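You operate a simulated robot arm through the tools that you are given. There is no shell and no other tool. Be economical: measure what you need, move in short steps, check, and stop when the job is done.

You are at the controls of a simulated robot arm. One attempt, no reset.

Task
Shut the boom microscope down and park its arm.
Fine: white box dial to 0, then its switch off; raise the head before the arm swings; lock it when parked.
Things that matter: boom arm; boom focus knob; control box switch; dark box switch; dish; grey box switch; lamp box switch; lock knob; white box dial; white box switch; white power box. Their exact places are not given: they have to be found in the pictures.

It is judged by the outcome, as a careful person would: the job done as asked, and still so three seconds after it is handed in. It fails if anything else is knocked over, pushed out of place, dropped, spilled or broken.

Robot
A 7-joint arm with a two-finger parallel gripper, hanging from a carriage that runs on a rail from [0.633, 0.642] to [-0.967, -0.982] (x, y) and turns from -340 to 347 degrees about z. Base frame: it is fixed where the carriage stands at the start and does not move with it; the origin is on the floor, on the carriage's upright axis, x ahead of it, y to its left, z up; the surface under the hand at the start is at about z = 0.76. Units: m, degrees, N and s.
With the tool pointing down near the work surface it reaches from about 0.16 to 0.66 m from the robot's upright axis, wherever it stands. Its first joint turns from -166.0 to 166.0 degrees. Places, roughly: boom arm [0.8, 0, 1.1]; boom focus knob [0.6, 0, 1]; control box switch [0.1, -0.5, 0.8]; dark box switch [-1, -1.8, 0.9]; grey box switch [-0.2, -1.1, 1]; lamp box switch [1.4, 0.8, 0.9]; lock knob [0.8, -0.1, 1]; white box dial [0.5, -0.2, 0.9]; white box switch [0.6, -0.2, 0.9]; white power box [0.6, -0.2, 0.8]. Payload 3.91 kg.
The tool frame sits at the grasp point between the pads (the TCP): z along the fingers, y along the line on which they close. The tips reach 0.03 m beyond it. Largest opening 0.11 m; finger width 0.02, thickness 0.01; the body of the gripper, 0.048 by 0.112 m, starts 0.055 m behind the TCP.
Orientation is that of the tool frame in the base frame, as a unit quaternion [x, y, z, w]. With the fingers straight down and closing along the base's y, the tool's x points along the base's -x, its y along +y and its z along -z.

Tools
- The arm moves only by the tool arm_command. Its argument "motion" is a list of rows, each a list of 7 numbers: the shift along the tool's x, y, z in units of 20 mm (1.0 is 20 mm), then the turn, a rotation vector about the tool's x, y, z in units of 6 degrees (1.0 is 6 degrees), then the finger opening in mm, from 0 to 110. In form: [[tx, ty, tz, rx, ry, rz, claw], ...]. A call has 1 to 10 rows; each row shifts and turns the commanded pose from where the row before left it, along the tool's axes as they then stand. A call with a number of a shift or a turn outside -1 to 1 is refused whole. A row lasts 0.2 s, in which the tool goes at most 0.05 m and 8.6 degrees; a call with a longer step from one row to the next is refused whole, and so is a gripper value outside its range. Where a pose cannot be reached the arm comes as near as it can. A force on the tool above 80 N (or 10 N above the force at the start of the call, whichever is more), or a blocked arm, ends the call early, and 0.2 s more pass. Each finger travels about 0.108 m/s and halts on what it meets, pressing with about 22 N; the grip force reading is that of the motor and also rises with nothing between the fingers. The clock runs only during rows and for 0.2 s after the last one: add rows that do not move to give the fingers time. It gives the time, the measured TCP pose, the force on the tool (base axes), the opening and the grip force at its end, in the units of the frame above (readings bear some noise), with the torque about the TCP (base axes, N m) and any sound that the robot's microphone picked up.
- Cameras (640 x 400 px; columns grow to the right, rows downward): "scene" is now at [0.2664, -0.0379, 1.4913]; the picture's right is [-0.50, -0.87, 0.00], its down [-0.66, 0.38, -0.65] and it looks along [0.56, -0.32, -0.76] (base axes); focal length 214 px, centre (320, 200). "wrist" rides on the gripper at [0.072, 0.017, -0.103] in the tool frame; the picture's right is [-0.23, 0.97, 0.00], its down [-0.76, -0.18, -0.62] and it looks along [-0.61, -0.14, 0.78] (tool axes); focal length 222 px, centre (320, 200).
- get_image(camera): a new picture of that camera. The clock stands still meanwhile.
- lift_body(by): slides the trunk up (or, below 0, down) by that many m; the arm and the scene camera ride with it, the base frame stays. It gives what a move gives, with no picture.
- drive_base(legs): drives the robot by 1 to 6 legs, each [ahead, left, turn to the left] in m, m and degrees, along the robot's own axes; the way and the turn of a leg run together, so that a leg with both is an arc; at most 1.5 m and 180 degrees a leg. The arm and the cameras ride along, it lands a little off, and it stops where it bumps. It keeps to its track: a leg is cut to what the track allows. It gives what a move gives.
- head_to(pan, tilt): turns the head with the scene camera to pan (to the left, within 155 degrees either way) and tilt (down, from -29 to 69), counted from straight ahead of the robot. It gives what a move gives.
- point_at(camera, pixels): there is no depth. For up to 12 entries [column, row, z] of the newest picture of that camera ("zoom" is the newest enlarged one), the place [x, y] in the base frame at which the ray of that pixel passes the height z, good to about 0.002 m. The clock stands still meanwhile.
- zoom(camera, box): a new picture of the part [left, top, right, bottom] of that camera's present view, enlarged. The clock stands still meanwhile.
- sign_off(): hands the job in; it is judged then, once.

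Keep the steps short. Do not move on a guess: measure, check each grasp and each placing, and mend mistakes. In all there are 80 turns and 52 pictures (those below and enlarged ones count). Leave the gripper open and the arm clear of the work at the hand-in unless told otherwise, and finish with a single line.

The tools are called after "Call:" by a JSON object that holds its "op" and its "data". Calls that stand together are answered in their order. arm_command: Moves the arm, as the interface text tells. Its arguments: {"type":"object","properties":{"motion":{"type":"array","items":{"type":"array","items":{"type":"number"}}}},"required":["motion"]} The other tools are called the same way: lift_body (by) slides the trunk up or down; drive_base (legs) drives the base; head_to (pan, tilt) turns the head that bears the scene camera; get_image (camera) takes a picture; point_at (camera, pixels) gives the place at which the rays of pixels pass given heights; zoom (camera, box) takes an enlarged picture of a part of a camera's view; sign_off () hands the job in.

At the start:

```text
clock: 0.0
position: [0.3985, -0.0104, 1.3554]
tcp_rot: [0.001, 1.0, 0.0, 0.0]
contact_force: [-1.3, 0.1, -0.1]
ft_torque: [-0.02, 0.01, -0.02]
opening: 0.1098
grasp_force: 0.2
trunk travel left (down, up): [-0.175, 0.405]
robot x, y, heading: [-0.0003, 0.0008, -0.0]
head pan, tilt: [-29.7, 49.6]
```

scene: 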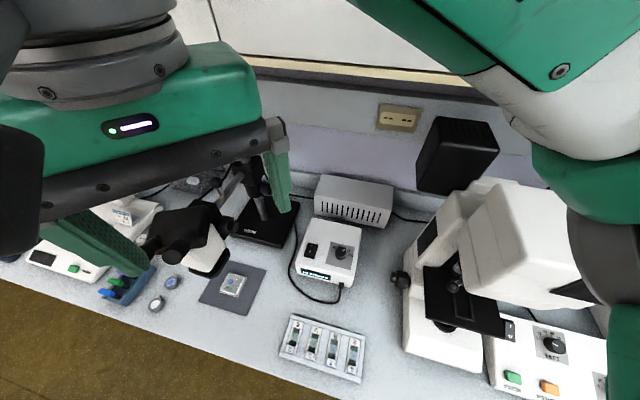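
wrist: 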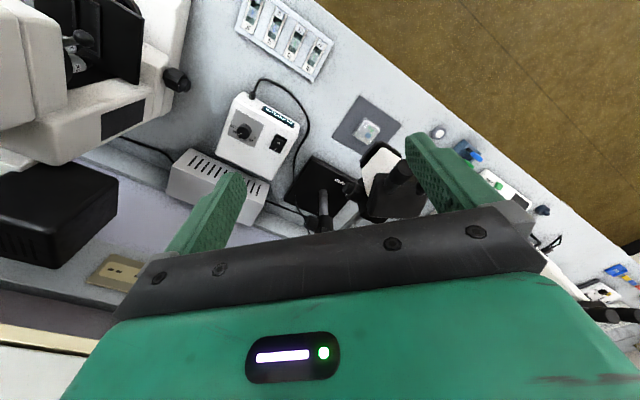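

I see the white power box near (330,250) in the scene and the boom microscope at about (200,230), partly hidden by the arm. I'll zoom in on both with each camera.

Call:
{"op": "zoom", "data": {"camera": "scene", "box": [130, 150, 400, 320]}}

Call:
{"op": "zoom", "data": {"camera": "wrist", "box": [200, 70, 440, 230]}}

```text
2.35 times, centred on (265, 235) of scene
```

zoom: 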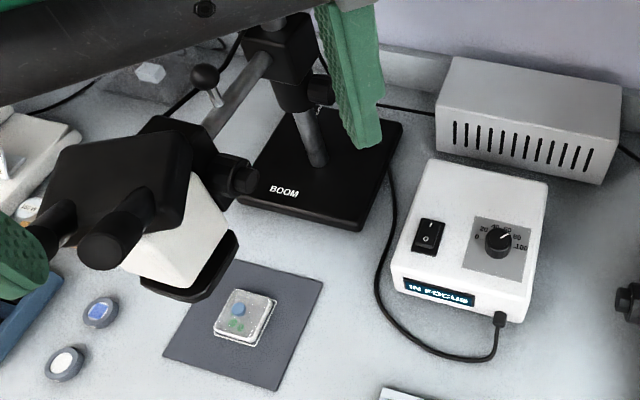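

```text
2.50 times, centred on (320, 150) of wrist
```

zoom: 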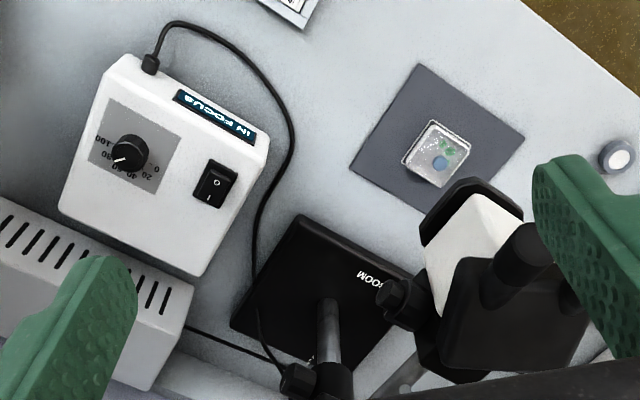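

The dial reads about 70 and the display says IN FOCUS. I'll triangulate the dial, the switch, the collar knob and the focus knob from the two views.

Call:
{"op": "point_at", "data": {"camera": "scene", "pixels": [[341.2, 251.2, 0.84], [341.2, 251.2, 0.9], [311, 249, 0.84], [311, 249, 0.9], [321, 188, 0.95], [321, 188, 1.1], [231, 226, 0.9], [231, 226, 1.05], [266, 186, 0.85], [266, 186, 1.0], [232, 282, 0.77], [218, 184, 1.0]]}}

Call:
{"op": "point_at", "data": {"camera": "zoom", "pixels": [[128, 152, 0.84], [128, 152, 0.9], [215, 185, 0.84], [215, 185, 0.9], [400, 303, 0.9], [400, 303, 1.05], [295, 380, 0.85], [295, 380, 1.0], [438, 153, 0.77]]}}

Call:
{"op": "head_to", "data": {"pan": -5, "tilt": 45}}

Call:
{"op": "get_image", "data": {"camera": "scene"}}

```text
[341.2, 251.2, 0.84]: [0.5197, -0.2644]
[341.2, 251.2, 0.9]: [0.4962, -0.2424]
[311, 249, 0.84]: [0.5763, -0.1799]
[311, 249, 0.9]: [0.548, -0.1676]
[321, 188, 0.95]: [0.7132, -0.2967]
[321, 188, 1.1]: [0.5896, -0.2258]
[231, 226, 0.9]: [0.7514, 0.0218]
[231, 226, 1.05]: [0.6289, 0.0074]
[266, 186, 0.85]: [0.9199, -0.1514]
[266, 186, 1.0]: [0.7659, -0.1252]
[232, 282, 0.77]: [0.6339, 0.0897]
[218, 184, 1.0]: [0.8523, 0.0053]
```

```text
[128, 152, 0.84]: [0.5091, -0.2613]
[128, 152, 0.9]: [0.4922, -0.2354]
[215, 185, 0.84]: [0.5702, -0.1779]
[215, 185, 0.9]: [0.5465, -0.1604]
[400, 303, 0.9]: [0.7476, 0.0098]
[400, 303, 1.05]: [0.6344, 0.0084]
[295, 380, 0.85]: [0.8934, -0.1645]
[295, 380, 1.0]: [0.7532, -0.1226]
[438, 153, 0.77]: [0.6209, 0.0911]
```

```text
clock: 0.9
position: [0.3975, -0.0112, 1.3553]
tcp_rot: [0.0, 1.0, 0.0, 0.0]
contact_force: [0.5, 0.4, -0.3]
ft_torque: [-0.03, -0.02, -0.04]
opening: 0.1101
grasp_force: 0.1
trunk travel left (down, up): [-0.175, 0.405]
robot x, y, heading: [-0.0018, 0.0008, -0.2]
head pan, tilt: [-5.0, 45.0]
```

```text
47 pictures are left
```

scene: 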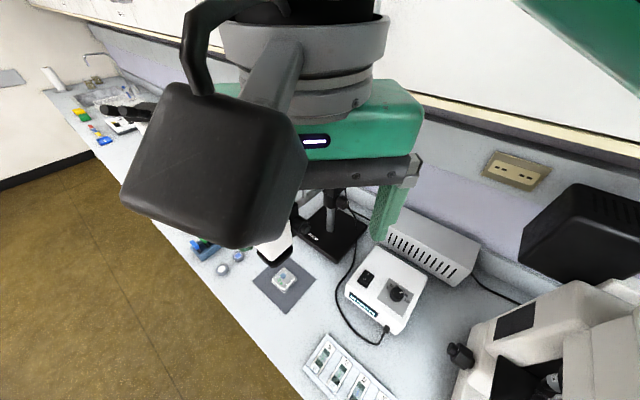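

The dial is near [0.50,-0.25,~0.88] and the switch near [0.555,-0.17]. I'll go over the dial, staying high, so the wrist camera can look at it.

Call:
{"op": "arm_command", "data": {"motion": [[-0.4, -1, 0.5, 0, 0, 0, 110], [-0.4, -1, 0.5, 0, 0, 0, 110], [-0.4, -1, 0.5, 0, 0, 0, 110], [-0.4, -1, 0.5, 0, 0, 0, 110], [-0.4, -1, 0.5, 0, 0, 0, 110], [-0.4, -1, 0.5, 0, 0, 0, 110], [-0.4, -1, 0.5, 0, 0, 0, 110], [-0.4, -1, 0.5, 0, 0, 0, 110], [-0.4, -1, 0.5, 0, 0, 0, 110], [-0.4, -1, 0.5, 0, 0, 0, 110]]}}

Call:
{"op": "get_image", "data": {"camera": "wrist"}}

Call:
{"op": "get_image", "data": {"camera": "scene"}}

```text
clock: 3.1
position: [0.4779, -0.2117, 1.2537]
tcp_rot: [-0.001, 1.0, 0.0, 0.0]
contact_force: [-0.2, -0.6, 0.1]
ft_torque: [0.0, -0.01, 0.03]
opening: 0.11
grasp_force: 0.1
trunk travel left (down, up): [-0.175, 0.405]
robot x, y, heading: [0.004, -0.0005, 0.1]
head pan, tilt: [-5.0, 45.0]
```

```text
46 pictures are left
```

wrist: 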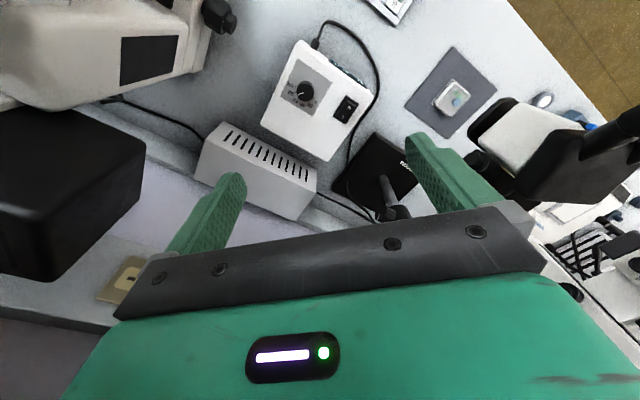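

```text
45 pictures are left
```

scene: 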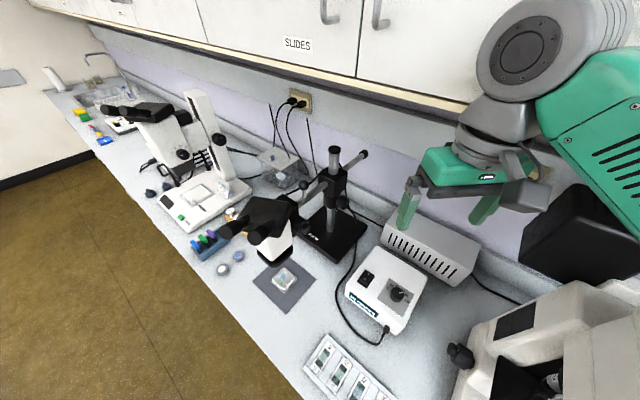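

Now the scene camera has a clear view of the boom microscope at (300,220). I'll zoom in on it and on the dial.

Call:
{"op": "zoom", "data": {"camera": "scene", "box": [220, 130, 400, 300]}}

Call:
{"op": "zoom", "data": {"camera": "wrist", "box": [250, 40, 400, 140]}}

```text
2.35 times, centred on (310, 215) of scene
```

zoom: 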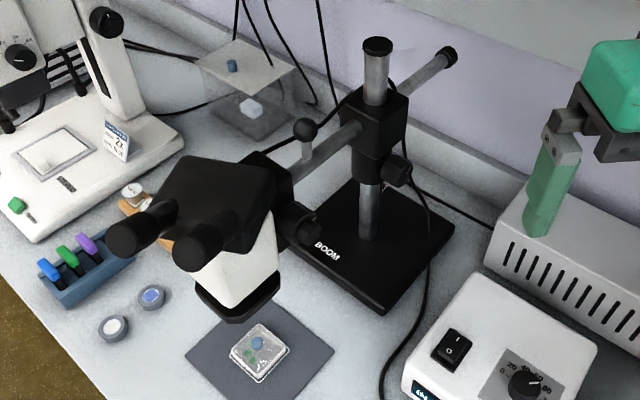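

```text
4.00 times, centred on (325, 90) of wrist
```

zoom: 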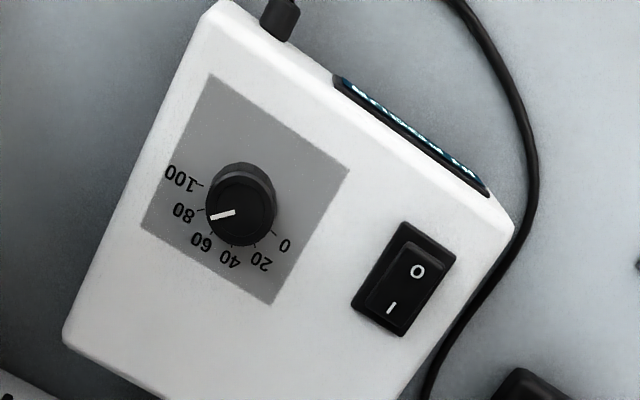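

The dial reads about 75, and zero lies counter-clockwise as seen from above. I'll measure the dial, switch and box from both current views.

Call:
{"op": "point_at", "data": {"camera": "zoom", "pixels": [[240, 210, 0.86], [240, 210, 0.9], [404, 280, 0.86], [404, 280, 0.9], [64, 338, 0.86], [208, 5, 0.86], [513, 225, 0.86], [418, 272, 0.87], [391, 308, 0.87], [285, 245, 0.86], [180, 180, 0.86]]}}

Call:
{"op": "point_at", "data": {"camera": "scene", "pixels": [[397.2, 293, 0.86], [397.2, 293, 0.9], [366.6, 277.8, 0.86], [366.6, 277.8, 0.9], [346, 203, 0.9], [346, 203, 1.0], [304, 185, 1.0], [304, 185, 1.1], [333, 150, 1.1], [330, 232, 0.78], [366, 157, 1.1]]}}

```text
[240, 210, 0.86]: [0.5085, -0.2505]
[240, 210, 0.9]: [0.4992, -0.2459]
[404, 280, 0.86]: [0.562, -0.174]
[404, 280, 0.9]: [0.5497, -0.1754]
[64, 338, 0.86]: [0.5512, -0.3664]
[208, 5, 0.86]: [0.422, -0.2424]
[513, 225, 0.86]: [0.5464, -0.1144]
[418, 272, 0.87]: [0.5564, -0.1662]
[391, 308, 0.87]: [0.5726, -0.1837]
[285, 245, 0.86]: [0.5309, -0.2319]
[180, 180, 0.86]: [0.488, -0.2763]
```

```text
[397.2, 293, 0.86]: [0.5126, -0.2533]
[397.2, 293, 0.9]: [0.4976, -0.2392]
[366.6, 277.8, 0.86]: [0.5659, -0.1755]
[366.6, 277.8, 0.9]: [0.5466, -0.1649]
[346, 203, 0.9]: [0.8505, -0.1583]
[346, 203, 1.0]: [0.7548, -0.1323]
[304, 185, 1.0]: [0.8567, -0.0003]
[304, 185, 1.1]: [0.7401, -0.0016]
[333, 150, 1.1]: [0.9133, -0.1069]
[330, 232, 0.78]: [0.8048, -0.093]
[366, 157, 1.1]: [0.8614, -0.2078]
```

Dial centre ≈ (0.507,-0.249), top z≈0.872. Switch ≈ (0.563,-0.174), with the O end at (0.554,-0.164). Next I move above the dial, turning the hand about 48° clockwise to leave room for the counter-clockwise turn.

Call:
{"op": "arm_command", "data": {"motion": [[-0.725, -0.925, 1, 0, 0, 0, 60], [-0.725, -0.925, 1, 0, 0, 0, 60], [0, 0, 1, 0, 0, 1, 60], [0, 0, 1, 0, 0, 1, 60], [0, 0, 1, 0, 0, 1, 60], [0, 0, 1, 0, 0, 1, 60], [0, 0, 1, 0, 0, 1, 60], [0, 0, 1, 0, 0, 1, 60], [0, 0, 1, 0, 0, 1, 60], [0, 0, 1, 0, 0, 1, 60]]}}

Call:
{"op": "get_image", "data": {"camera": "wrist"}}

```text
clock: 5.3
position: [0.5053, -0.2503, 1.0538]
tcp_rot: [0.409, 0.912, 0.0, -0.001]
contact_force: [-0.2, 0.5, 0.2]
ft_torque: [0.0, 0.01, -0.04]
opening: 0.0598
grasp_force: 0.0
trunk travel left (down, up): [-0.175, 0.405]
robot x, y, heading: [0.0005, -0.0002, -0.3]
head pan, tilt: [-5.0, 45.0]
```

```text
42 pictures are left
```

wrist: 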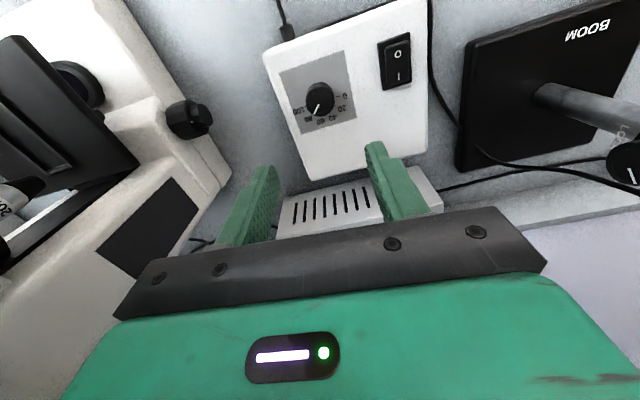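

The dial is closer at (318,98), and the lock knob with a "LOCK" mark is visible at (625,160). I'll zoom in on both.

Call:
{"op": "zoom", "data": {"camera": "wrist", "box": [264, 50, 424, 150]}}

Call:
{"op": "zoom", "data": {"camera": "wrist", "box": [512, 70, 640, 200]}}

```text
4.00 times, centred on (344, 100) of wrist
```

zoom: 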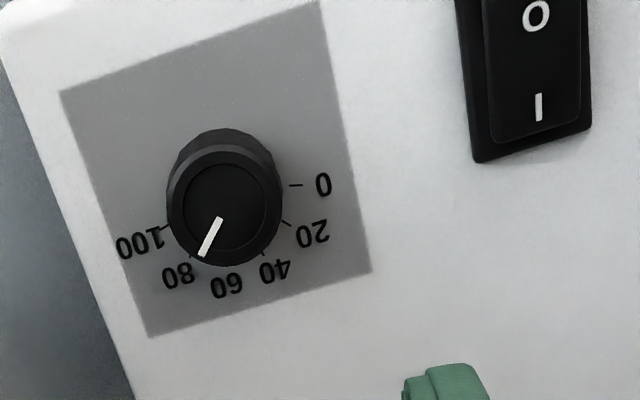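

```text
3.08 times, centred on (576, 135) of wrist
```

zoom: 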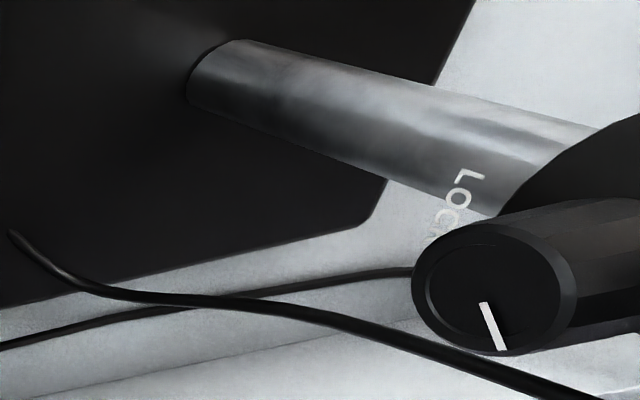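

Call:
{"op": "point_at", "data": {"camera": "wrist", "pixels": [[319.5, 104.25, 0.872], [314.5, 113.75, 0.872], [337.75, 96.25, 0.855], [335.5, 105.75, 0.855], [329.75, 113, 0.855], [311.5, 113.75, 0.855], [305.25, 107, 0.855], [320, 102.5, 0.872]]}}

```text
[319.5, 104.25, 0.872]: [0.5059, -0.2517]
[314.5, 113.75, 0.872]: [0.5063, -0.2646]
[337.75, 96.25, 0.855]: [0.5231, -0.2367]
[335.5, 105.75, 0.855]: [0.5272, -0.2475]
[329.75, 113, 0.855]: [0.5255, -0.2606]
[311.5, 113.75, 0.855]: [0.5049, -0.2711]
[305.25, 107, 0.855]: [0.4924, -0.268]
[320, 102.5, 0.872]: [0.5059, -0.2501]
```

Dial centre is (0.506,-0.250). The pointer points at -88° and the 0 mark is at +38°, so it needs a 126° counter-clockwise turn. I'm descending with the tips just above the panel (TCP z≈0.890).

Call:
{"op": "arm_command", "data": {"motion": [[0, 0, 1, 0, 0, 1, 60], [0, 0, 1, 0, 0, 1, 60], [0, 0, 1, 0, 0, 0, 60], [0, 0, 1, 0, 0, 0, 60], [0, 0, 1, 0, 0, 0, 60], [0, 0, 1, 0, 0, 0, 60], [0, 0, 1, 0, 0, 0, 60], [0, 0, 0.6, 0, 0, 0, 60], [0, 0, 0.5, 0, 0, 0, 60]]}}

Call:
{"op": "get_image", "data": {"camera": "wrist"}}

```text
clock: 7.3
position: [0.5089, -0.2477, 0.8924]
tcp_rot: [0.5, 0.866, 0.0, 0.0]
contact_force: [0.2, 0.1, 0.5]
ft_torque: [0.02, 0.03, 0.01]
opening: 0.06
grasp_force: 0.0
trunk travel left (down, up): [-0.175, 0.405]
robot x, y, heading: [0.0006, 0.0007, 0.1]
head pan, tilt: [-5.0, 45.0]
```

```text
39 pictures are left
```

wrist: 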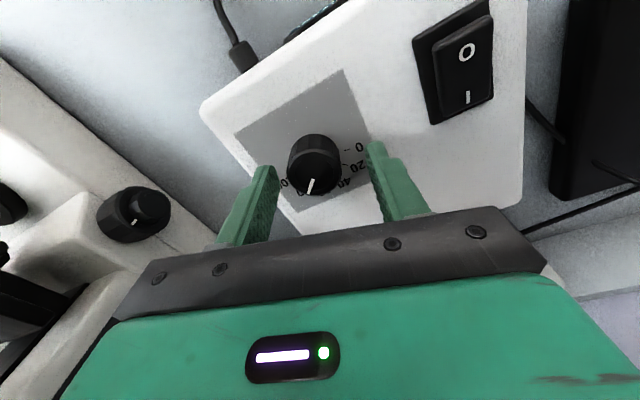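

The knob at (313,163) lies between the tips, about 4 mm off along the closing line. I'll correct that and close the fingers.

Call:
{"op": "arm_command", "data": {"motion": [[0, -0.19, 0.1, 0, 0, 0, 60], [0, 0, 0, 0, 0, 0, 20], [0, 0, 0, 0, 0, 0, 20], [0, 0, 0, 0, 0, 0, 20], [0, 0, 0, 0, 0, 0, 20]]}}

```text
clock: 8.5
position: [0.5052, -0.2494, 0.8912]
tcp_rot: [0.501, 0.866, 0.001, 0.0]
contact_force: [6.0, 1.4, -8.9]
ft_torque: [-0.33, 0.04, 0.04]
opening: 0.0356
grasp_force: 44.8
trunk travel left (down, up): [-0.175, 0.405]
robot x, y, heading: [0.0, -0.0023, 0.3]
head pan, tilt: [-5.0, 45.0]
```

The knob is held at 35.6 mm. I'll turn it 60° counter-clockwise first.

Call:
{"op": "arm_command", "data": {"motion": [[0, 0, 0, 0, 0, -1, 20], [0, 0, 0, 0, 0, -1, 20], [0, 0, 0, 0, 0, -1, 20], [0, 0, 0, 0, 0, -1, 20], [0, 0, 0, 0, 0, -1, 20], [0, 0, 0, 0, 0, -1, 20], [0, 0, 0, 0, 0, -1, 20], [0, 0, 0, 0, 0, -1, 20], [0, 0, 0, 0, 0, -1, 20], [0, 0, 0, 0, 0, -1, 20]]}}

Call:
{"op": "get_image", "data": {"camera": "wrist"}}

```text
clock: 10.7
position: [0.5058, -0.2487, 0.8924]
tcp_rot: [-0.001, 1.0, 0.0, 0.0]
contact_force: [9.7, 0.5, -16.2]
ft_torque: [0.03, -0.4, 0.0]
opening: 0.0355
grasp_force: 45.1
trunk travel left (down, up): [-0.175, 0.405]
robot x, y, heading: [-0.0022, -0.0037, 0.2]
head pan, tilt: [-5.0, 45.0]
```

```text
38 pictures are left
```

wrist: 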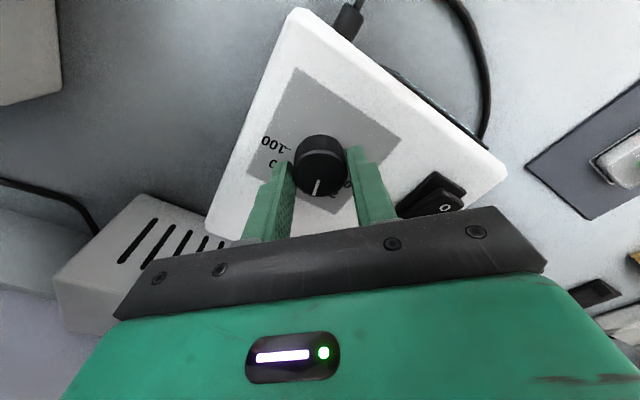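

The pointer turned with the hand. Continuing for the other 66°.

Call:
{"op": "arm_command", "data": {"motion": [[0, 0, 0, 0, 0, -1, 20], [0, 0, 0, 0, 0, -1, 20], [0, 0, 0, 0, 0, -1, 20], [0, 0, 0, 0, 0, -1, 20], [0, 0, 0, 0, 0, -1, 20], [0, 0, 0, 0, 0, -1, 20], [0, 0, 0, 0, 0, -1, 20], [0, 0, 0, 0, 0, -1, 20], [0, 0, 0, 0, 0, -1, 20], [0, 0, 0, 0, 0, -1, 20]]}}

Call:
{"op": "zoom", "data": {"camera": "scene", "box": [330, 230, 450, 330]}}

```text
clock: 12.9
position: [0.506, -0.2495, 0.8906]
tcp_rot: [-0.5, 0.866, 0.0, -0.001]
contact_force: [12.7, -3.3, -23.7]
ft_torque: [-0.05, -0.08, -0.62]
opening: 0.0354
grasp_force: 45.1
trunk travel left (down, up): [-0.175, 0.405]
robot x, y, heading: [0.0023, -0.0027, 0.0]
head pan, tilt: [-5.0, 45.0]
```

```text
4.00 times, centred on (390, 280) of scene
```

zoom: 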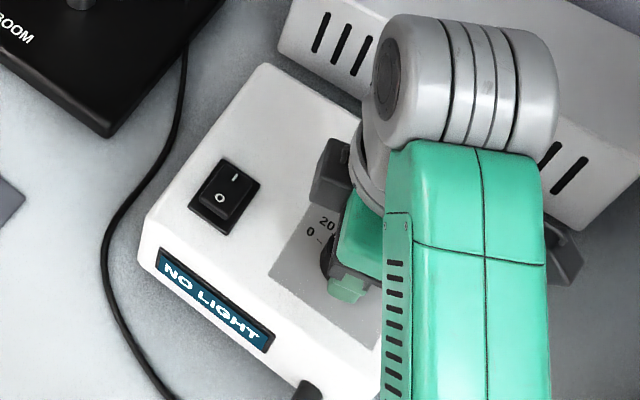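

The display now says NO LIGHT and the torque has risen, so the dial is near its end. One more small turn, then I let go, rise and look.

Call:
{"op": "arm_command", "data": {"motion": [[0, 0, 0, 0, 0, -0.7, 20], [0, 0, 0, 0, 0, 0, 20], [0, 0, 0, 0, 0, 0, 60], [0, 0, 0, 0, 0, 0, 60], [0, 0, -1, 0, 0, 0, 60], [0, 0, -1, 0, 0, 0, 60], [0, 0, -1, 0, 0, 0, 60], [0, 0, -1, 0, 0, 0, 60], [0, 0, -1, 0, 0, 0, 60]]}}

Call:
{"op": "zoom", "data": {"camera": "wrist", "box": [220, 30, 480, 190]}}

```text
clock: 14.9
position: [0.5051, -0.2499, 0.9901]
tcp_rot: [-0.531, 0.848, 0.0, 0.0]
contact_force: [-0.2, 0.8, -0.4]
ft_torque: [-0.01, -0.01, 0.02]
opening: 0.06
grasp_force: 0.0
trunk travel left (down, up): [-0.175, 0.405]
robot x, y, heading: [0.0039, 0.0019, 0.1]
head pan, tilt: [-5.0, 45.0]
```

```text
2.46 times, centred on (350, 110) of wrist
```

zoom: 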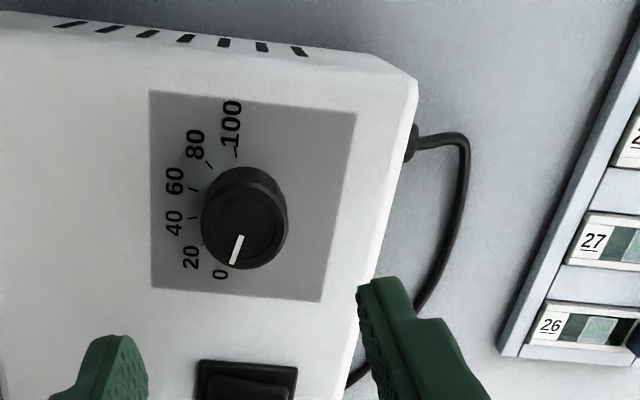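

The pointer seems to be on 0. I'll verify the angle.

Call:
{"op": "point_at", "data": {"camera": "zoom", "pixels": [[241, 236, 0.872], [232, 263, 0.872], [246, 222, 0.872], [228, 266, 0.855], [194, 217, 0.855], [236, 155, 0.855]]}}

```text
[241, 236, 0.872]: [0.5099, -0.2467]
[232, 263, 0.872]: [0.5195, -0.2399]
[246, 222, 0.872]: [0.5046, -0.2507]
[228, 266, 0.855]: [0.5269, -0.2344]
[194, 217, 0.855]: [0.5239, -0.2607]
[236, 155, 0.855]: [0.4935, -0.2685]
```

Call:
{"op": "zoom", "data": {"camera": "wrist", "box": [280, 90, 344, 150]}}

```text
6.67 times, centred on (312, 120) of wrist
```

zoom: 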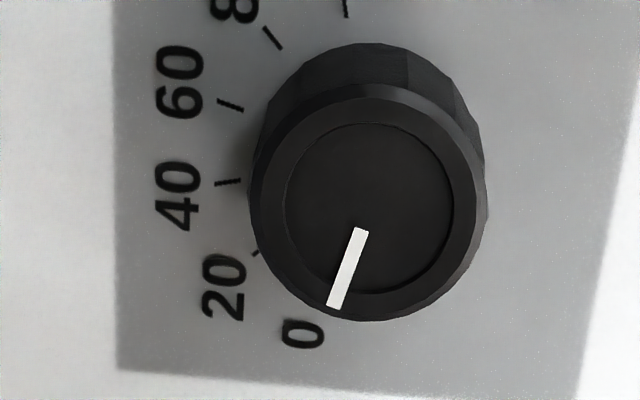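

The evenly spaced ticks put 0 about 3° further than the pointer. I'll re-grip, turn a further 5° and see whether there is an end stop.

Call:
{"op": "arm_command", "data": {"motion": [[0, 0, 1, 0, 0, 0, 60], [0, 0, 1, 0, 0, 0, 60], [0, 0, 1, 0, 0, 0, 60], [0, 0, 1, 0, 0, 0, 60], [0, 0, 0.95, 0, 0, 0, 60], [0, 0, 0, 0, 0, 0, 20], [0, 0, 0, 0, 0, 0, 20], [0, 0, 0, 0, 0, 0, 20]]}}

Call:
{"op": "arm_command", "data": {"motion": [[0, 0, 0, 0, 0, -0.4, 20], [0, 0, 0, 0, 0, -0.4, 20], [0, 0, 0, 0, 0, 0, 20]]}}

Call:
{"op": "arm_command", "data": {"motion": [[0, 0, 0, 0, 0, 0, 60], [0, 0, 0, 0, 0, 0, 60], [0, 0, -1, 0, 0, 0, 60], [0, 0, -1, 0, 0, 0, 60], [0, 0, -1, 0, 0, 0, 60], [0, 0, -1, 0, 0, 0, 60], [0, 0, -1, 0, 0, 0, 60]]}}

Call:
{"op": "zoom", "data": {"camera": "wrist", "box": [280, 90, 344, 150]}}

```text
clock: 16.7
position: [0.5058, -0.2494, 0.8914]
tcp_rot: [-0.531, 0.847, 0.001, 0.0]
contact_force: [4.3, -2.3, -7.1]
ft_torque: [0.11, 0.19, -0.01]
opening: 0.0355
grasp_force: 45.1
trunk travel left (down, up): [-0.175, 0.405]
robot x, y, heading: [-0.0004, -0.0007, 0.0]
head pan, tilt: [-5.0, 45.0]
```

```text
clock: 17.5
position: [0.5044, -0.2488, 0.8926]
tcp_rot: [-0.566, 0.824, 0.001, -0.001]
contact_force: [6.3, -5.2, -10.5]
ft_torque: [-0.28, -0.12, -0.21]
opening: 0.0357
grasp_force: 44.8
trunk travel left (down, up): [-0.175, 0.405]
robot x, y, heading: [-0.001, -0.0018, 0.0]
head pan, tilt: [-5.0, 45.0]
```

```text
clock: 19.1
position: [0.5041, -0.2492, 0.9931]
tcp_rot: [-0.566, 0.824, 0.001, 0.0]
contact_force: [-0.9, 0.2, -0.4]
ft_torque: [-0.06, -0.02, -0.01]
opening: 0.0602
grasp_force: 0.1
trunk travel left (down, up): [-0.175, 0.405]
robot x, y, heading: [0.0025, 0.0056, 0.3]
head pan, tilt: [-5.0, 45.0]
```

```text
6.67 times, centred on (312, 120) of wrist
```

zoom: 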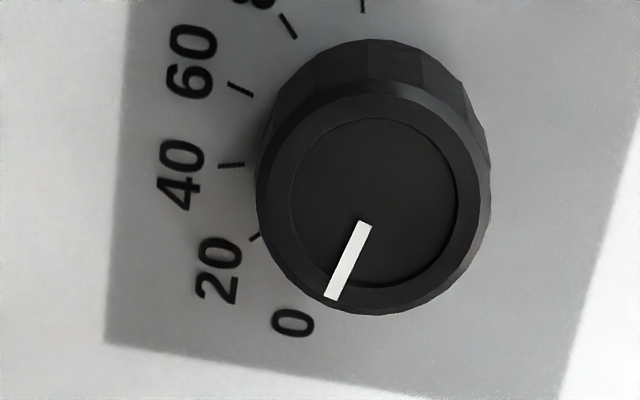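

The knob did not move when the hand turned, so it is at its end stop on 0. Next is the switch. I'll move over its O end at (0.553,-0.163) with the fingers closed, aligned to the rocker, still high.

Call:
{"op": "arm_command", "data": {"motion": [[-1, -0.15, 0, 0, 0, 0, 0], [-1, -0.15, 0, 0, 0, 0, 0], [-1, -0.15, 0, 0, 0, 0, 0], [-1, -0.15, 0, 0, 0, 0, 0], [-0.9, -0.15, 0, 0, 0, 0, 0], [0, 0, 0.5, 0, 0, 1, 0], [0, 0, 0.5, 0, 0, 1, 0], [0, 0, 0.5, 0, 0, 1, 0], [0, 0, 0.5, 0, 0, 1, 0], [0, 0, 0.2, 0, 0, 0, 0]]}}

Call:
{"op": "zoom", "data": {"camera": "wrist", "box": [220, 60, 420, 185]}}

```text
clock: 21.3
position: [0.5526, -0.1641, 0.948]
tcp_rot: [-0.382, 0.924, 0.0, 0.0]
contact_force: [-0.1, 0.1, -0.8]
ft_torque: [-0.01, 0.01, 0.0]
opening: 0.0001
grasp_force: 22.2
trunk travel left (down, up): [-0.175, 0.405]
robot x, y, heading: [-0.0017, 0.0014, 0.1]
head pan, tilt: [-5.0, 45.0]
```

```text
3.20 times, centred on (320, 122) of wrist
```

zoom: 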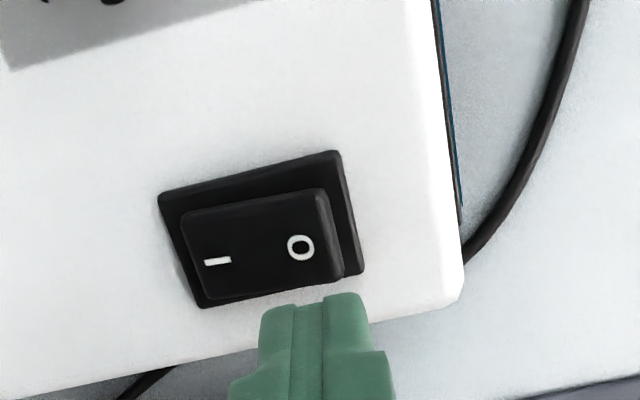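

The O end is clearly the raised one, so the switch is on. I'll measure where to press.

Call:
{"op": "point_at", "data": {"camera": "zoom", "pixels": [[301, 247, 0.868], [320, 245, 0.868], [217, 261, 0.862], [340, 150, 0.856], [360, 272, 0.856], [205, 306, 0.856], [160, 196, 0.856]]}}

```text
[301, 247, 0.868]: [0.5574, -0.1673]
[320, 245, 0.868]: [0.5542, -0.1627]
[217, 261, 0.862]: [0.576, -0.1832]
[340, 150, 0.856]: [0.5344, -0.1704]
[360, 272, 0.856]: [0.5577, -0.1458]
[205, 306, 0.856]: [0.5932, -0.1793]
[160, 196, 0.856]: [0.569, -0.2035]
```

I'll press at (0.556,-0.165): descend with the tip to about 0.862.

Call:
{"op": "arm_command", "data": {"motion": [[-0.07, -0.14, 0.8, 0, 0, 0, 0], [0, 0, 0.8, 0, 0, 0, 0], [0, 0, 0.5, 0, 0, 0, 0], [0, 0, 0.3, 0, 0, 0, 0], [0, 0, 0.2, 0, 0, 0, 0], [0, 0, 0.15, 0, 0, 0, 0]]}}

Call:
{"op": "zoom", "data": {"camera": "scene", "box": [330, 230, 450, 330]}}

```text
clock: 22.7
position: [0.5547, -0.164, 0.896]
tcp_rot: [-0.383, 0.924, 0.001, 0.0]
contact_force: [-27.3, 11.3, 50.7]
ft_torque: [-0.01, 0.49, -0.06]
opening: 0.0001
grasp_force: 22.1
trunk travel left (down, up): [-0.175, 0.405]
robot x, y, heading: [0.001, 0.0007, -0.0]
head pan, tilt: [-5.0, 45.0]
```

```text
4.00 times, centred on (390, 280) of scene
```

zoom: 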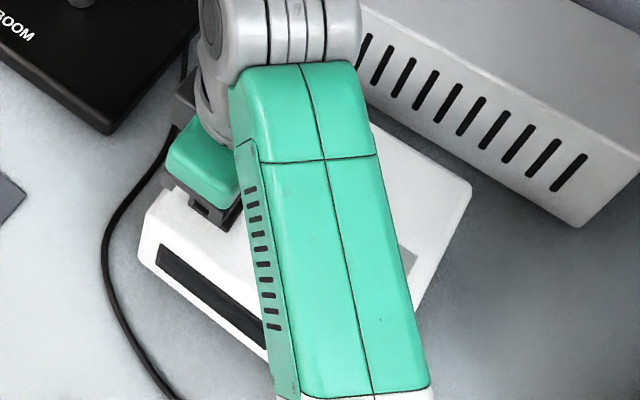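

The display is dark, so the switch is off. I'll rise straight up and check the switch and box.

Call:
{"op": "arm_command", "data": {"motion": [[0, 0, -0.6, 0, 0, 0, 0], [0, 0, -1, 0, 0, 0, 0], [0, 0, -1, 0, 0, 0, 0], [0, 0, -1, 0, 0, 0, 0], [0, 0, -1, 0, 0, 0, 0], [0, 0, -1, 0, 0, 0, 0], [0, 0, -1, 0, 0, 0, 0], [0, 0, -1, 0, 0, 0, 0], [0, 0, -1, 0, 0, 0, 0], [0, 0, -1, 0, 0, 0, 0]]}}

Call:
{"op": "get_image", "data": {"camera": "wrist"}}

```text
clock: 24.9
position: [0.5578, -0.1636, 1.0869]
tcp_rot: [-0.383, 0.924, 0.001, 0.0]
contact_force: [0.1, -0.4, 0.2]
ft_torque: [-0.03, 0.0, 0.03]
opening: 0.0
grasp_force: 22.1
trunk travel left (down, up): [-0.175, 0.405]
robot x, y, heading: [-0.0023, 0.0002, -0.1]
head pan, tilt: [-5.0, 45.0]
```

```text
31 pictures are left
```

wrist: 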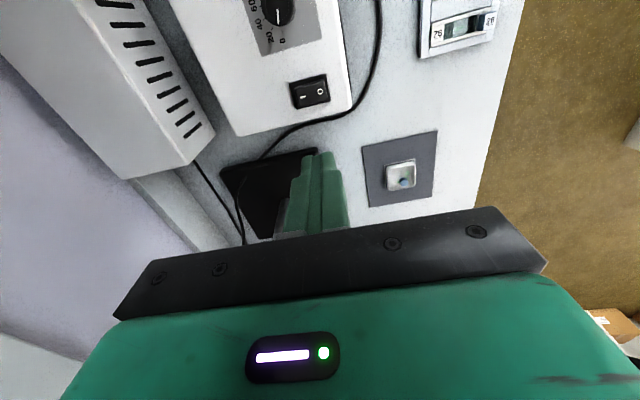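

The box is in place with its switch off and the dial at 0. I'll back the hand away so the scene camera can study the boom microscope.

Call:
{"op": "arm_command", "data": {"motion": [[1, 0.11, -0.8, 0, 0, 0, 110], [1, 0.11, -0.8, 0, 0, 0, 110], [1, 0.11, -0.8, 0, 0, 0, 110], [1, 0.11, -0.8, 0, 0, 0, 110], [1, 0.11, -0.8, 0, 0, 0, 110], [1, 0.11, -0.8, 0, 0, 0, 110], [1, 0.11, -0.8, 0, 0, 0, 110]]}}

Call:
{"op": "zoom", "data": {"camera": "scene", "box": [250, 180, 350, 260]}}

Call:
{"op": "zoom", "data": {"camera": "scene", "box": [280, 135, 380, 215]}}

```text
clock: 26.5
position: [0.444, -0.2559, 1.1976]
tcp_rot: [-0.381, 0.925, -0.001, 0.001]
contact_force: [0.3, -0.7, -0.3]
ft_torque: [0.04, -0.02, -0.03]
opening: 0.1099
grasp_force: 0.0
trunk travel left (down, up): [-0.175, 0.405]
robot x, y, heading: [0.0028, -0.0001, -0.3]
head pan, tilt: [-5.0, 45.0]
```

```text
5.00 times, centred on (300, 220) of scene
```

zoom: 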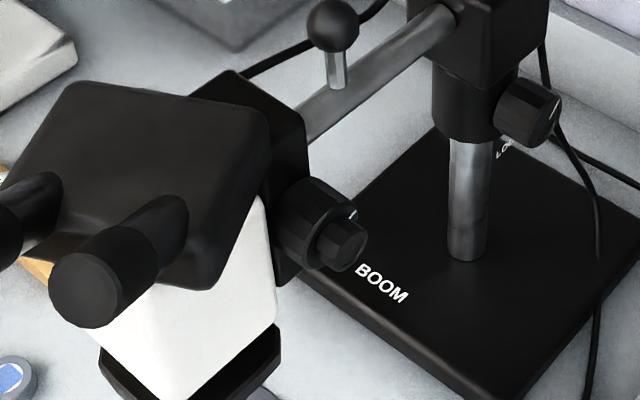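

```text
5.00 times, centred on (330, 175) of scene
```

zoom: 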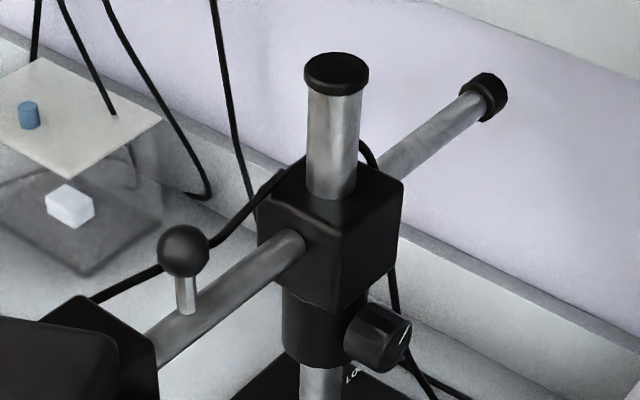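

I can see a ball handle on the boom, the lock knob on the collar, and a coaxial focus knob on the right of the head holder. I'll measure these.

Call:
{"op": "point_at", "data": {"camera": "zoom", "pixels": [[335, 75, 1.15], [335, 75, 1.2], [290, 245, 1.05], [290, 245, 1.1], [488, 95, 1.05], [488, 95, 1.1], [182, 250, 1.1], [182, 250, 1.14], [390, 340, 1.0], [390, 340, 1.03], [80, 240, 0.85], [320, 385, 0.95]]}}

Call:
{"op": "point_at", "data": {"camera": "scene", "pixels": [[330, 226, 0.79], [305, 226, 1.0], [305, 226, 1.05], [298, 221, 1.0], [298, 221, 1.05], [280, 260, 0.9], [280, 260, 0.95], [255, 230, 1.1], [270, 100, 0.8], [318, 275, 0.77], [285, 278, 0.78], [275, 205, 1.1]]}}

```text
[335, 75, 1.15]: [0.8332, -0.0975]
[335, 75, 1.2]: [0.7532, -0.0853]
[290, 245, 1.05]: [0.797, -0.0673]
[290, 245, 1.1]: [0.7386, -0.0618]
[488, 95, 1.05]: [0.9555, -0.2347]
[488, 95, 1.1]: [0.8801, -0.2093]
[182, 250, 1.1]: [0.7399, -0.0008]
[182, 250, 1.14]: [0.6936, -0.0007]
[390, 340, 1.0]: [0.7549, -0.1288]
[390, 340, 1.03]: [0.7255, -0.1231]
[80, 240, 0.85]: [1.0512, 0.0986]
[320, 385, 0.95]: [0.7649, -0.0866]
```

```text
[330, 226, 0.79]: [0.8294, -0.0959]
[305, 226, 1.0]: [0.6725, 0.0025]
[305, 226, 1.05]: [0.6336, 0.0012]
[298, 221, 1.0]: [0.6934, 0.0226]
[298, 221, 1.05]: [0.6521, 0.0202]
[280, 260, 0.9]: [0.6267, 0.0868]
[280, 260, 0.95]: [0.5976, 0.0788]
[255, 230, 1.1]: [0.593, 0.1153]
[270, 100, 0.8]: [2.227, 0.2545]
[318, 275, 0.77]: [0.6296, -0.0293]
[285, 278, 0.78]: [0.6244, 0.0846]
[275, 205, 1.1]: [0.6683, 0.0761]
```

Estimates: post ≈ (0.82,-0.095), boom at z≈1.05 pointing along (-0.69,0.72), ball ≈ (0.74,0,1.10), focus knob ≈ (0.645,0.009,1.03) with its axis along (-0.7,-0.7). I'll move to the approach line of the focus knob, then pitch the hand to horizontal, pointing along (+0.7,+0.7).

Call:
{"op": "arm_command", "data": {"motion": [[-1, 0.27, -0.1, 0, 0, 0, 110], [-1, 0.27, -0.1, 0, 0, 0, 110], [-1, 0.27, -0.1, 0, 0, 0, 110], [-1, 0.27, -0.1, 0, 0, 0, 110], [-1, 0.27, -0.1, 0, 0, 0, 110], [-1, 0.27, -0.1, 0, 0, 0, 110], [-1, 0.27, -0.1, 0, 0, 0, 110], [-1, 0.27, -0.1, 0, 0, 0, 110]]}}

Call:
{"op": "arm_command", "data": {"motion": [[0, 0, 0, 0, -1, 0, 110], [0, 0, 0, 0, -1, 0, 110], [0, 0, 0, 0, -1, 0, 110], [0, 0, 0, 0, -1, 0, 110], [0, 0, 0, 0, -1, 0, 110], [0, 0, 0, 0, -1, 0, 110], [0, 0, 0, 0, -1, 0, 110], [0, 0, 0, 0, -1, 0, 110], [0, 0, 0, 0, -1, 0, 110], [0, 0, 0, 0, -1, 0, 110]]}}

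Call:
{"op": "arm_command", "data": {"motion": [[0, 0, 0, 0, -1, 0, 110], [0, 0, 0, 0, -1, 0, 110], [0, 0, 0, 0, -1, 0, 110], [0, 0, 0, 0, -1, 0, 110], [0, 0, 0, 0, -1, 0, 110]]}}

Call:
{"op": "get_image", "data": {"camera": "wrist"}}

Call:
{"op": "get_image", "data": {"camera": "scene"}}

```text
clock: 28.3
position: [0.5287, -0.1087, 1.2118]
tcp_rot: [-0.382, 0.924, 0.0, 0.0]
contact_force: [0.2, -0.5, -0.4]
ft_torque: [0.02, 0.0, -0.03]
opening: 0.1099
grasp_force: 0.2
trunk travel left (down, up): [-0.175, 0.405]
robot x, y, heading: [-0.0009, 0.0011, 0.1]
head pan, tilt: [-5.0, 45.0]
```

```text
clock: 30.5
position: [0.528, -0.1086, 1.213]
tcp_rot: [-0.331, 0.8, 0.191, 0.463]
contact_force: [0.3, -0.4, 0.5]
ft_torque: [-0.03, 0.01, -0.02]
opening: 0.1099
grasp_force: 0.1
trunk travel left (down, up): [-0.175, 0.405]
robot x, y, heading: [0.0012, 0.0012, 0.3]
head pan, tilt: [-5.0, 45.0]
```

```text
clock: 31.7
position: [0.5291, -0.1106, 1.2125]
tcp_rot: [-0.269, 0.654, 0.269, 0.654]
contact_force: [-0.2, -0.8, 0.3]
ft_torque: [0.01, 0.02, 0.01]
opening: 0.1099
grasp_force: 0.1
trunk travel left (down, up): [-0.175, 0.405]
robot x, y, heading: [0.0009, 0.0022, 0.2]
head pan, tilt: [-5.0, 45.0]
```

```text
28 pictures are left
```

wrist: 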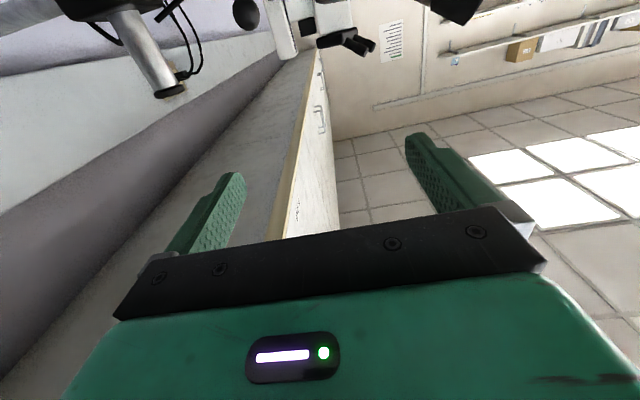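

```text
27 pictures are left
```

scene: 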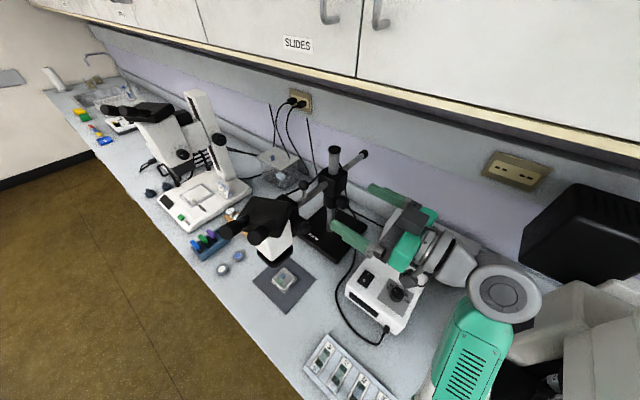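

The hand is horizontal and pointing along the approach line. I'll lower it to the knob height (z≈1.03) and look.

Call:
{"op": "arm_command", "data": {"motion": [[1, 0, 0, 0, 0, 0, 90], [1, 0, 0, 0, 0, 0, 90], [1, 0, 0, 0, 0, 0, 90], [1, 0, 0, 0, 0, 0, 90], [1, 0, 0, 0, 0, 0, 90], [1, 0, 0, 0, 0, 0, 90], [1, 0, 0, 0, 0, 0, 90], [1, 0, 0, 0, 0, 0, 90], [0.8, 0, 0, 0, 0, 0, 90]]}}

Call:
{"op": "get_image", "data": {"camera": "wrist"}}

Call:
{"op": "zoom", "data": {"camera": "scene", "box": [250, 140, 410, 260]}}

```text
clock: 33.7
position: [0.5286, -0.1086, 1.0372]
tcp_rot: [-0.271, 0.653, 0.271, 0.653]
contact_force: [0.3, -1.3, 0.5]
ft_torque: [0.03, 0.0, -0.01]
opening: 0.09
grasp_force: 0.1
trunk travel left (down, up): [-0.175, 0.405]
robot x, y, heading: [-0.0032, -0.0005, 0.2]
head pan, tilt: [-5.0, 45.0]
```

```text
26 pictures are left
```

wrist: 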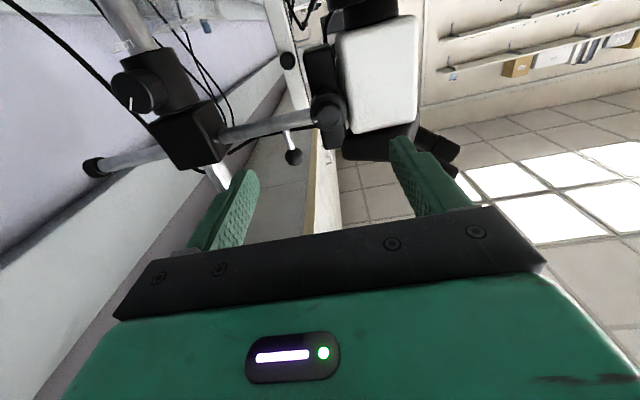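

```text
3.33 times, centred on (330, 200) of scene
```

zoom: 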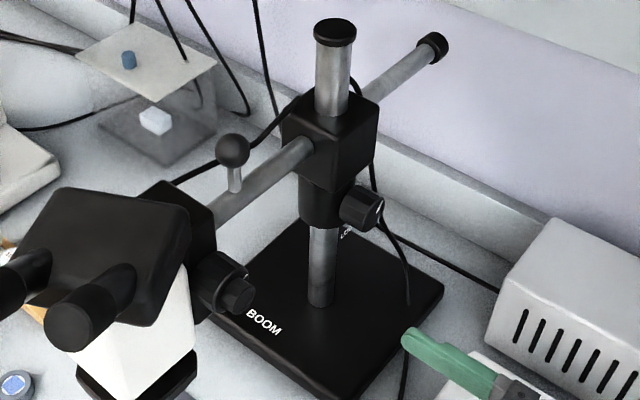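

The wrist view shows the focus knob at (325,108) and the lock knob at (135,90). I'll zoom in on these.

Call:
{"op": "zoom", "data": {"camera": "wrist", "box": [70, 0, 470, 250]}}

Call:
{"op": "point_at", "data": {"camera": "wrist", "pixels": [[326, 108, 1.02], [326, 108, 1.04], [135, 90, 1.0], [135, 90, 0.99], [290, 157, 1.1]]}}

```text
1.60 times, centred on (270, 125) of wrist
```

zoom: 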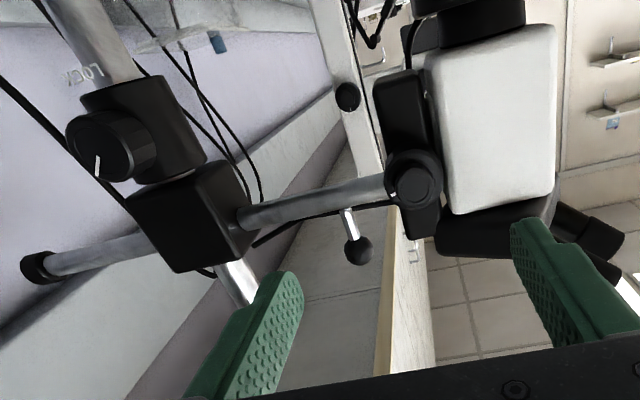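

```text
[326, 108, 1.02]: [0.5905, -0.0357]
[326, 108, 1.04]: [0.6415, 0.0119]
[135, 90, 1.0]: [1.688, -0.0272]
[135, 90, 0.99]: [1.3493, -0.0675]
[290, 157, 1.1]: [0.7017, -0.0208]
```

Alignment on the approach line is good: the knob's perpendicular offset is 0.452 against 0.451 for the TCP. I'll advance 0.13 m with a 64 mm opening, then check.

Call:
{"op": "arm_command", "data": {"motion": [[-0.15, 0, 1, 0, 0, 0, 64], [0, 0, 1, 0, 0, 0, 64], [0, 0, 1, 0, 0, 0, 64], [0, 0, 1, 0, 0, 0, 64], [0, 0, 1, 0, 0, 0, 64], [0, 0, 1, 0, 0, 0, 64], [0, 0, 0.6, 0, 0, 0, 64]]}}

Call:
{"op": "get_image", "data": {"camera": "wrist"}}

Call:
{"op": "zoom", "data": {"camera": "scene", "box": [250, 180, 350, 260]}}

```text
clock: 35.3
position: [0.6229, -0.0144, 1.0401]
tcp_rot: [-0.271, 0.653, 0.271, 0.653]
contact_force: [-0.1, 0.0, -0.5]
ft_torque: [0.0, 0.03, 0.02]
opening: 0.0641
grasp_force: 0.0
trunk travel left (down, up): [-0.175, 0.405]
robot x, y, heading: [0.0026, -0.0013, 0.1]
head pan, tilt: [-5.0, 45.0]
```

```text
23 pictures are left
```

wrist: 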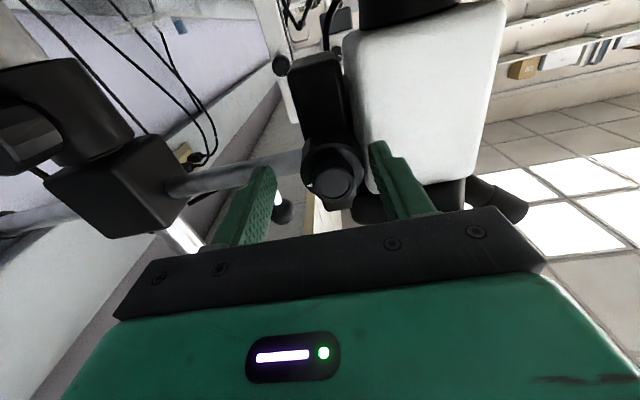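

```text
5.00 times, centred on (300, 220) of scene
```

zoom: 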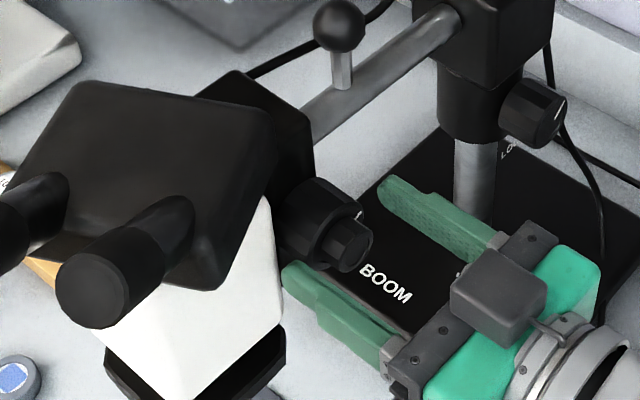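

From the projection, the knob is about 11 mm higher (z≈1.051) and 4–5 mm toward the head. I'll correct, advance 20 mm so the tips cover the larger knob, and close.

Call:
{"op": "arm_command", "data": {"motion": [[-0.55, 0.23, 0, 0, 0, 0, 64], [0, 0, 0.5, 0, 0, 0, 64], [0, 0, 0.4, 0, 0, 0, 64], [0, 0, 0, 0, 0, 0, 20], [0, 0, 0, 0, 0, 0, 20], [0, 0, 0, 0, 0, 0, 20]]}}

Call:
{"op": "zoom", "data": {"camera": "wrist", "box": [220, 60, 460, 210]}}

```text
clock: 36.7
position: [0.6247, -0.0027, 1.0477]
tcp_rot: [-0.27, 0.654, 0.271, 0.652]
contact_force: [-46.9, -9.6, 12.6]
ft_torque: [0.55, -0.03, 0.13]
opening: 0.0439
grasp_force: 45.0
trunk travel left (down, up): [-0.175, 0.405]
robot x, y, heading: [0.0031, 0.0025, 0.1]
head pan, tilt: [-5.0, 45.0]
```

```text
2.67 times, centred on (340, 135) of wrist
```

zoom: 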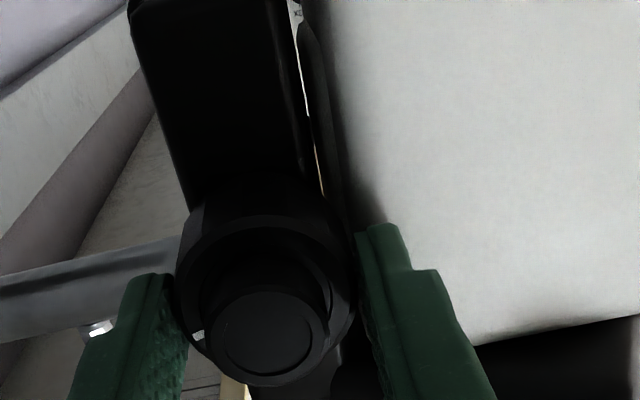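

The knob is gripped at 43.9 mm, but the tips are pressing on something ahead (about 45 N). I'll open, back off 10 mm and re-grip without that load.

Call:
{"op": "arm_command", "data": {"motion": [[0, 0, 0, 0, 0, 0, 60], [0, 0, -0.4, 0, 0, 0, 60], [0, 0, -0.2, 0, 0, 0, 60], [0, 0, 0, 0, 0, 0, 60]]}}

Call:
{"op": "arm_command", "data": {"motion": [[0, 0, 0, 0, 0, 0, 20], [0, 0, 0, 0, 0, 0, 20], [0, 0, 0, 0, 0, 0, 20]]}}

```text
clock: 37.7
position: [0.6223, -0.0071, 1.0508]
tcp_rot: [-0.271, 0.653, 0.271, 0.654]
contact_force: [-1.0, -0.1, -0.5]
ft_torque: [0.0, 0.0, -0.01]
opening: 0.0601
grasp_force: 0.1
trunk travel left (down, up): [-0.175, 0.405]
robot x, y, heading: [0.0021, 0.0029, 0.1]
head pan, tilt: [-5.0, 45.0]
```

```text
clock: 38.5
position: [0.6205, -0.0052, 1.0498]
tcp_rot: [-0.271, 0.653, 0.272, 0.653]
contact_force: [-13.7, 11.2, 7.1]
ft_torque: [-0.08, 0.26, 0.37]
opening: 0.0433
grasp_force: 44.9
trunk travel left (down, up): [-0.175, 0.405]
robot x, y, heading: [0.004, -0.0006, -0.0]
head pan, tilt: [-5.0, 45.0]
```

A clean grip. I'll try a 36° clockwise turn and watch which way the head goes.

Call:
{"op": "arm_command", "data": {"motion": [[0, 0.1, 0, 0, 0, 0, 20], [0, 0, 0, 0, 0, 1, 20], [0, 0, 0, 0, 0, 1, 20], [0, 0, 0, 0, 0, 1, 20], [0, 0, 0, 0, 0, 1, 20], [0, 0, 0, 0, 0, 1, 20], [0, 0, 0, 0, 0, 1, 20]]}}

Call:
{"op": "zoom", "data": {"camera": "scene", "box": [250, 180, 350, 260]}}

```text
clock: 40.1
position: [0.6238, -0.0082, 1.0495]
tcp_rot: [-0.053, 0.706, 0.459, 0.537]
contact_force: [15.5, 3.0, -17.2]
ft_torque: [0.05, -0.23, -1.0]
opening: 0.0436
grasp_force: 45.4
trunk travel left (down, up): [-0.175, 0.405]
robot x, y, heading: [0.0016, -0.0026, 0.0]
head pan, tilt: [-5.0, 45.0]
```

```text
5.00 times, centred on (300, 220) of scene
```

zoom: 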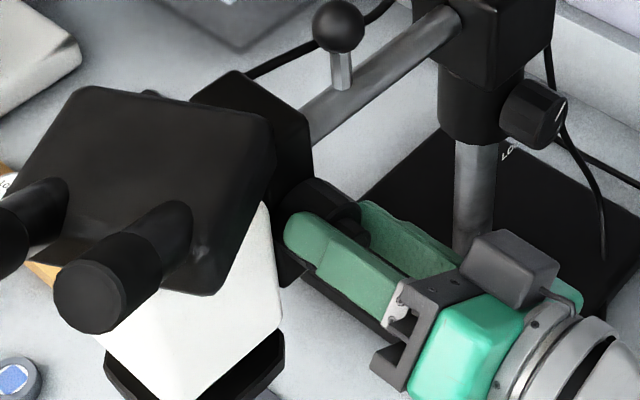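

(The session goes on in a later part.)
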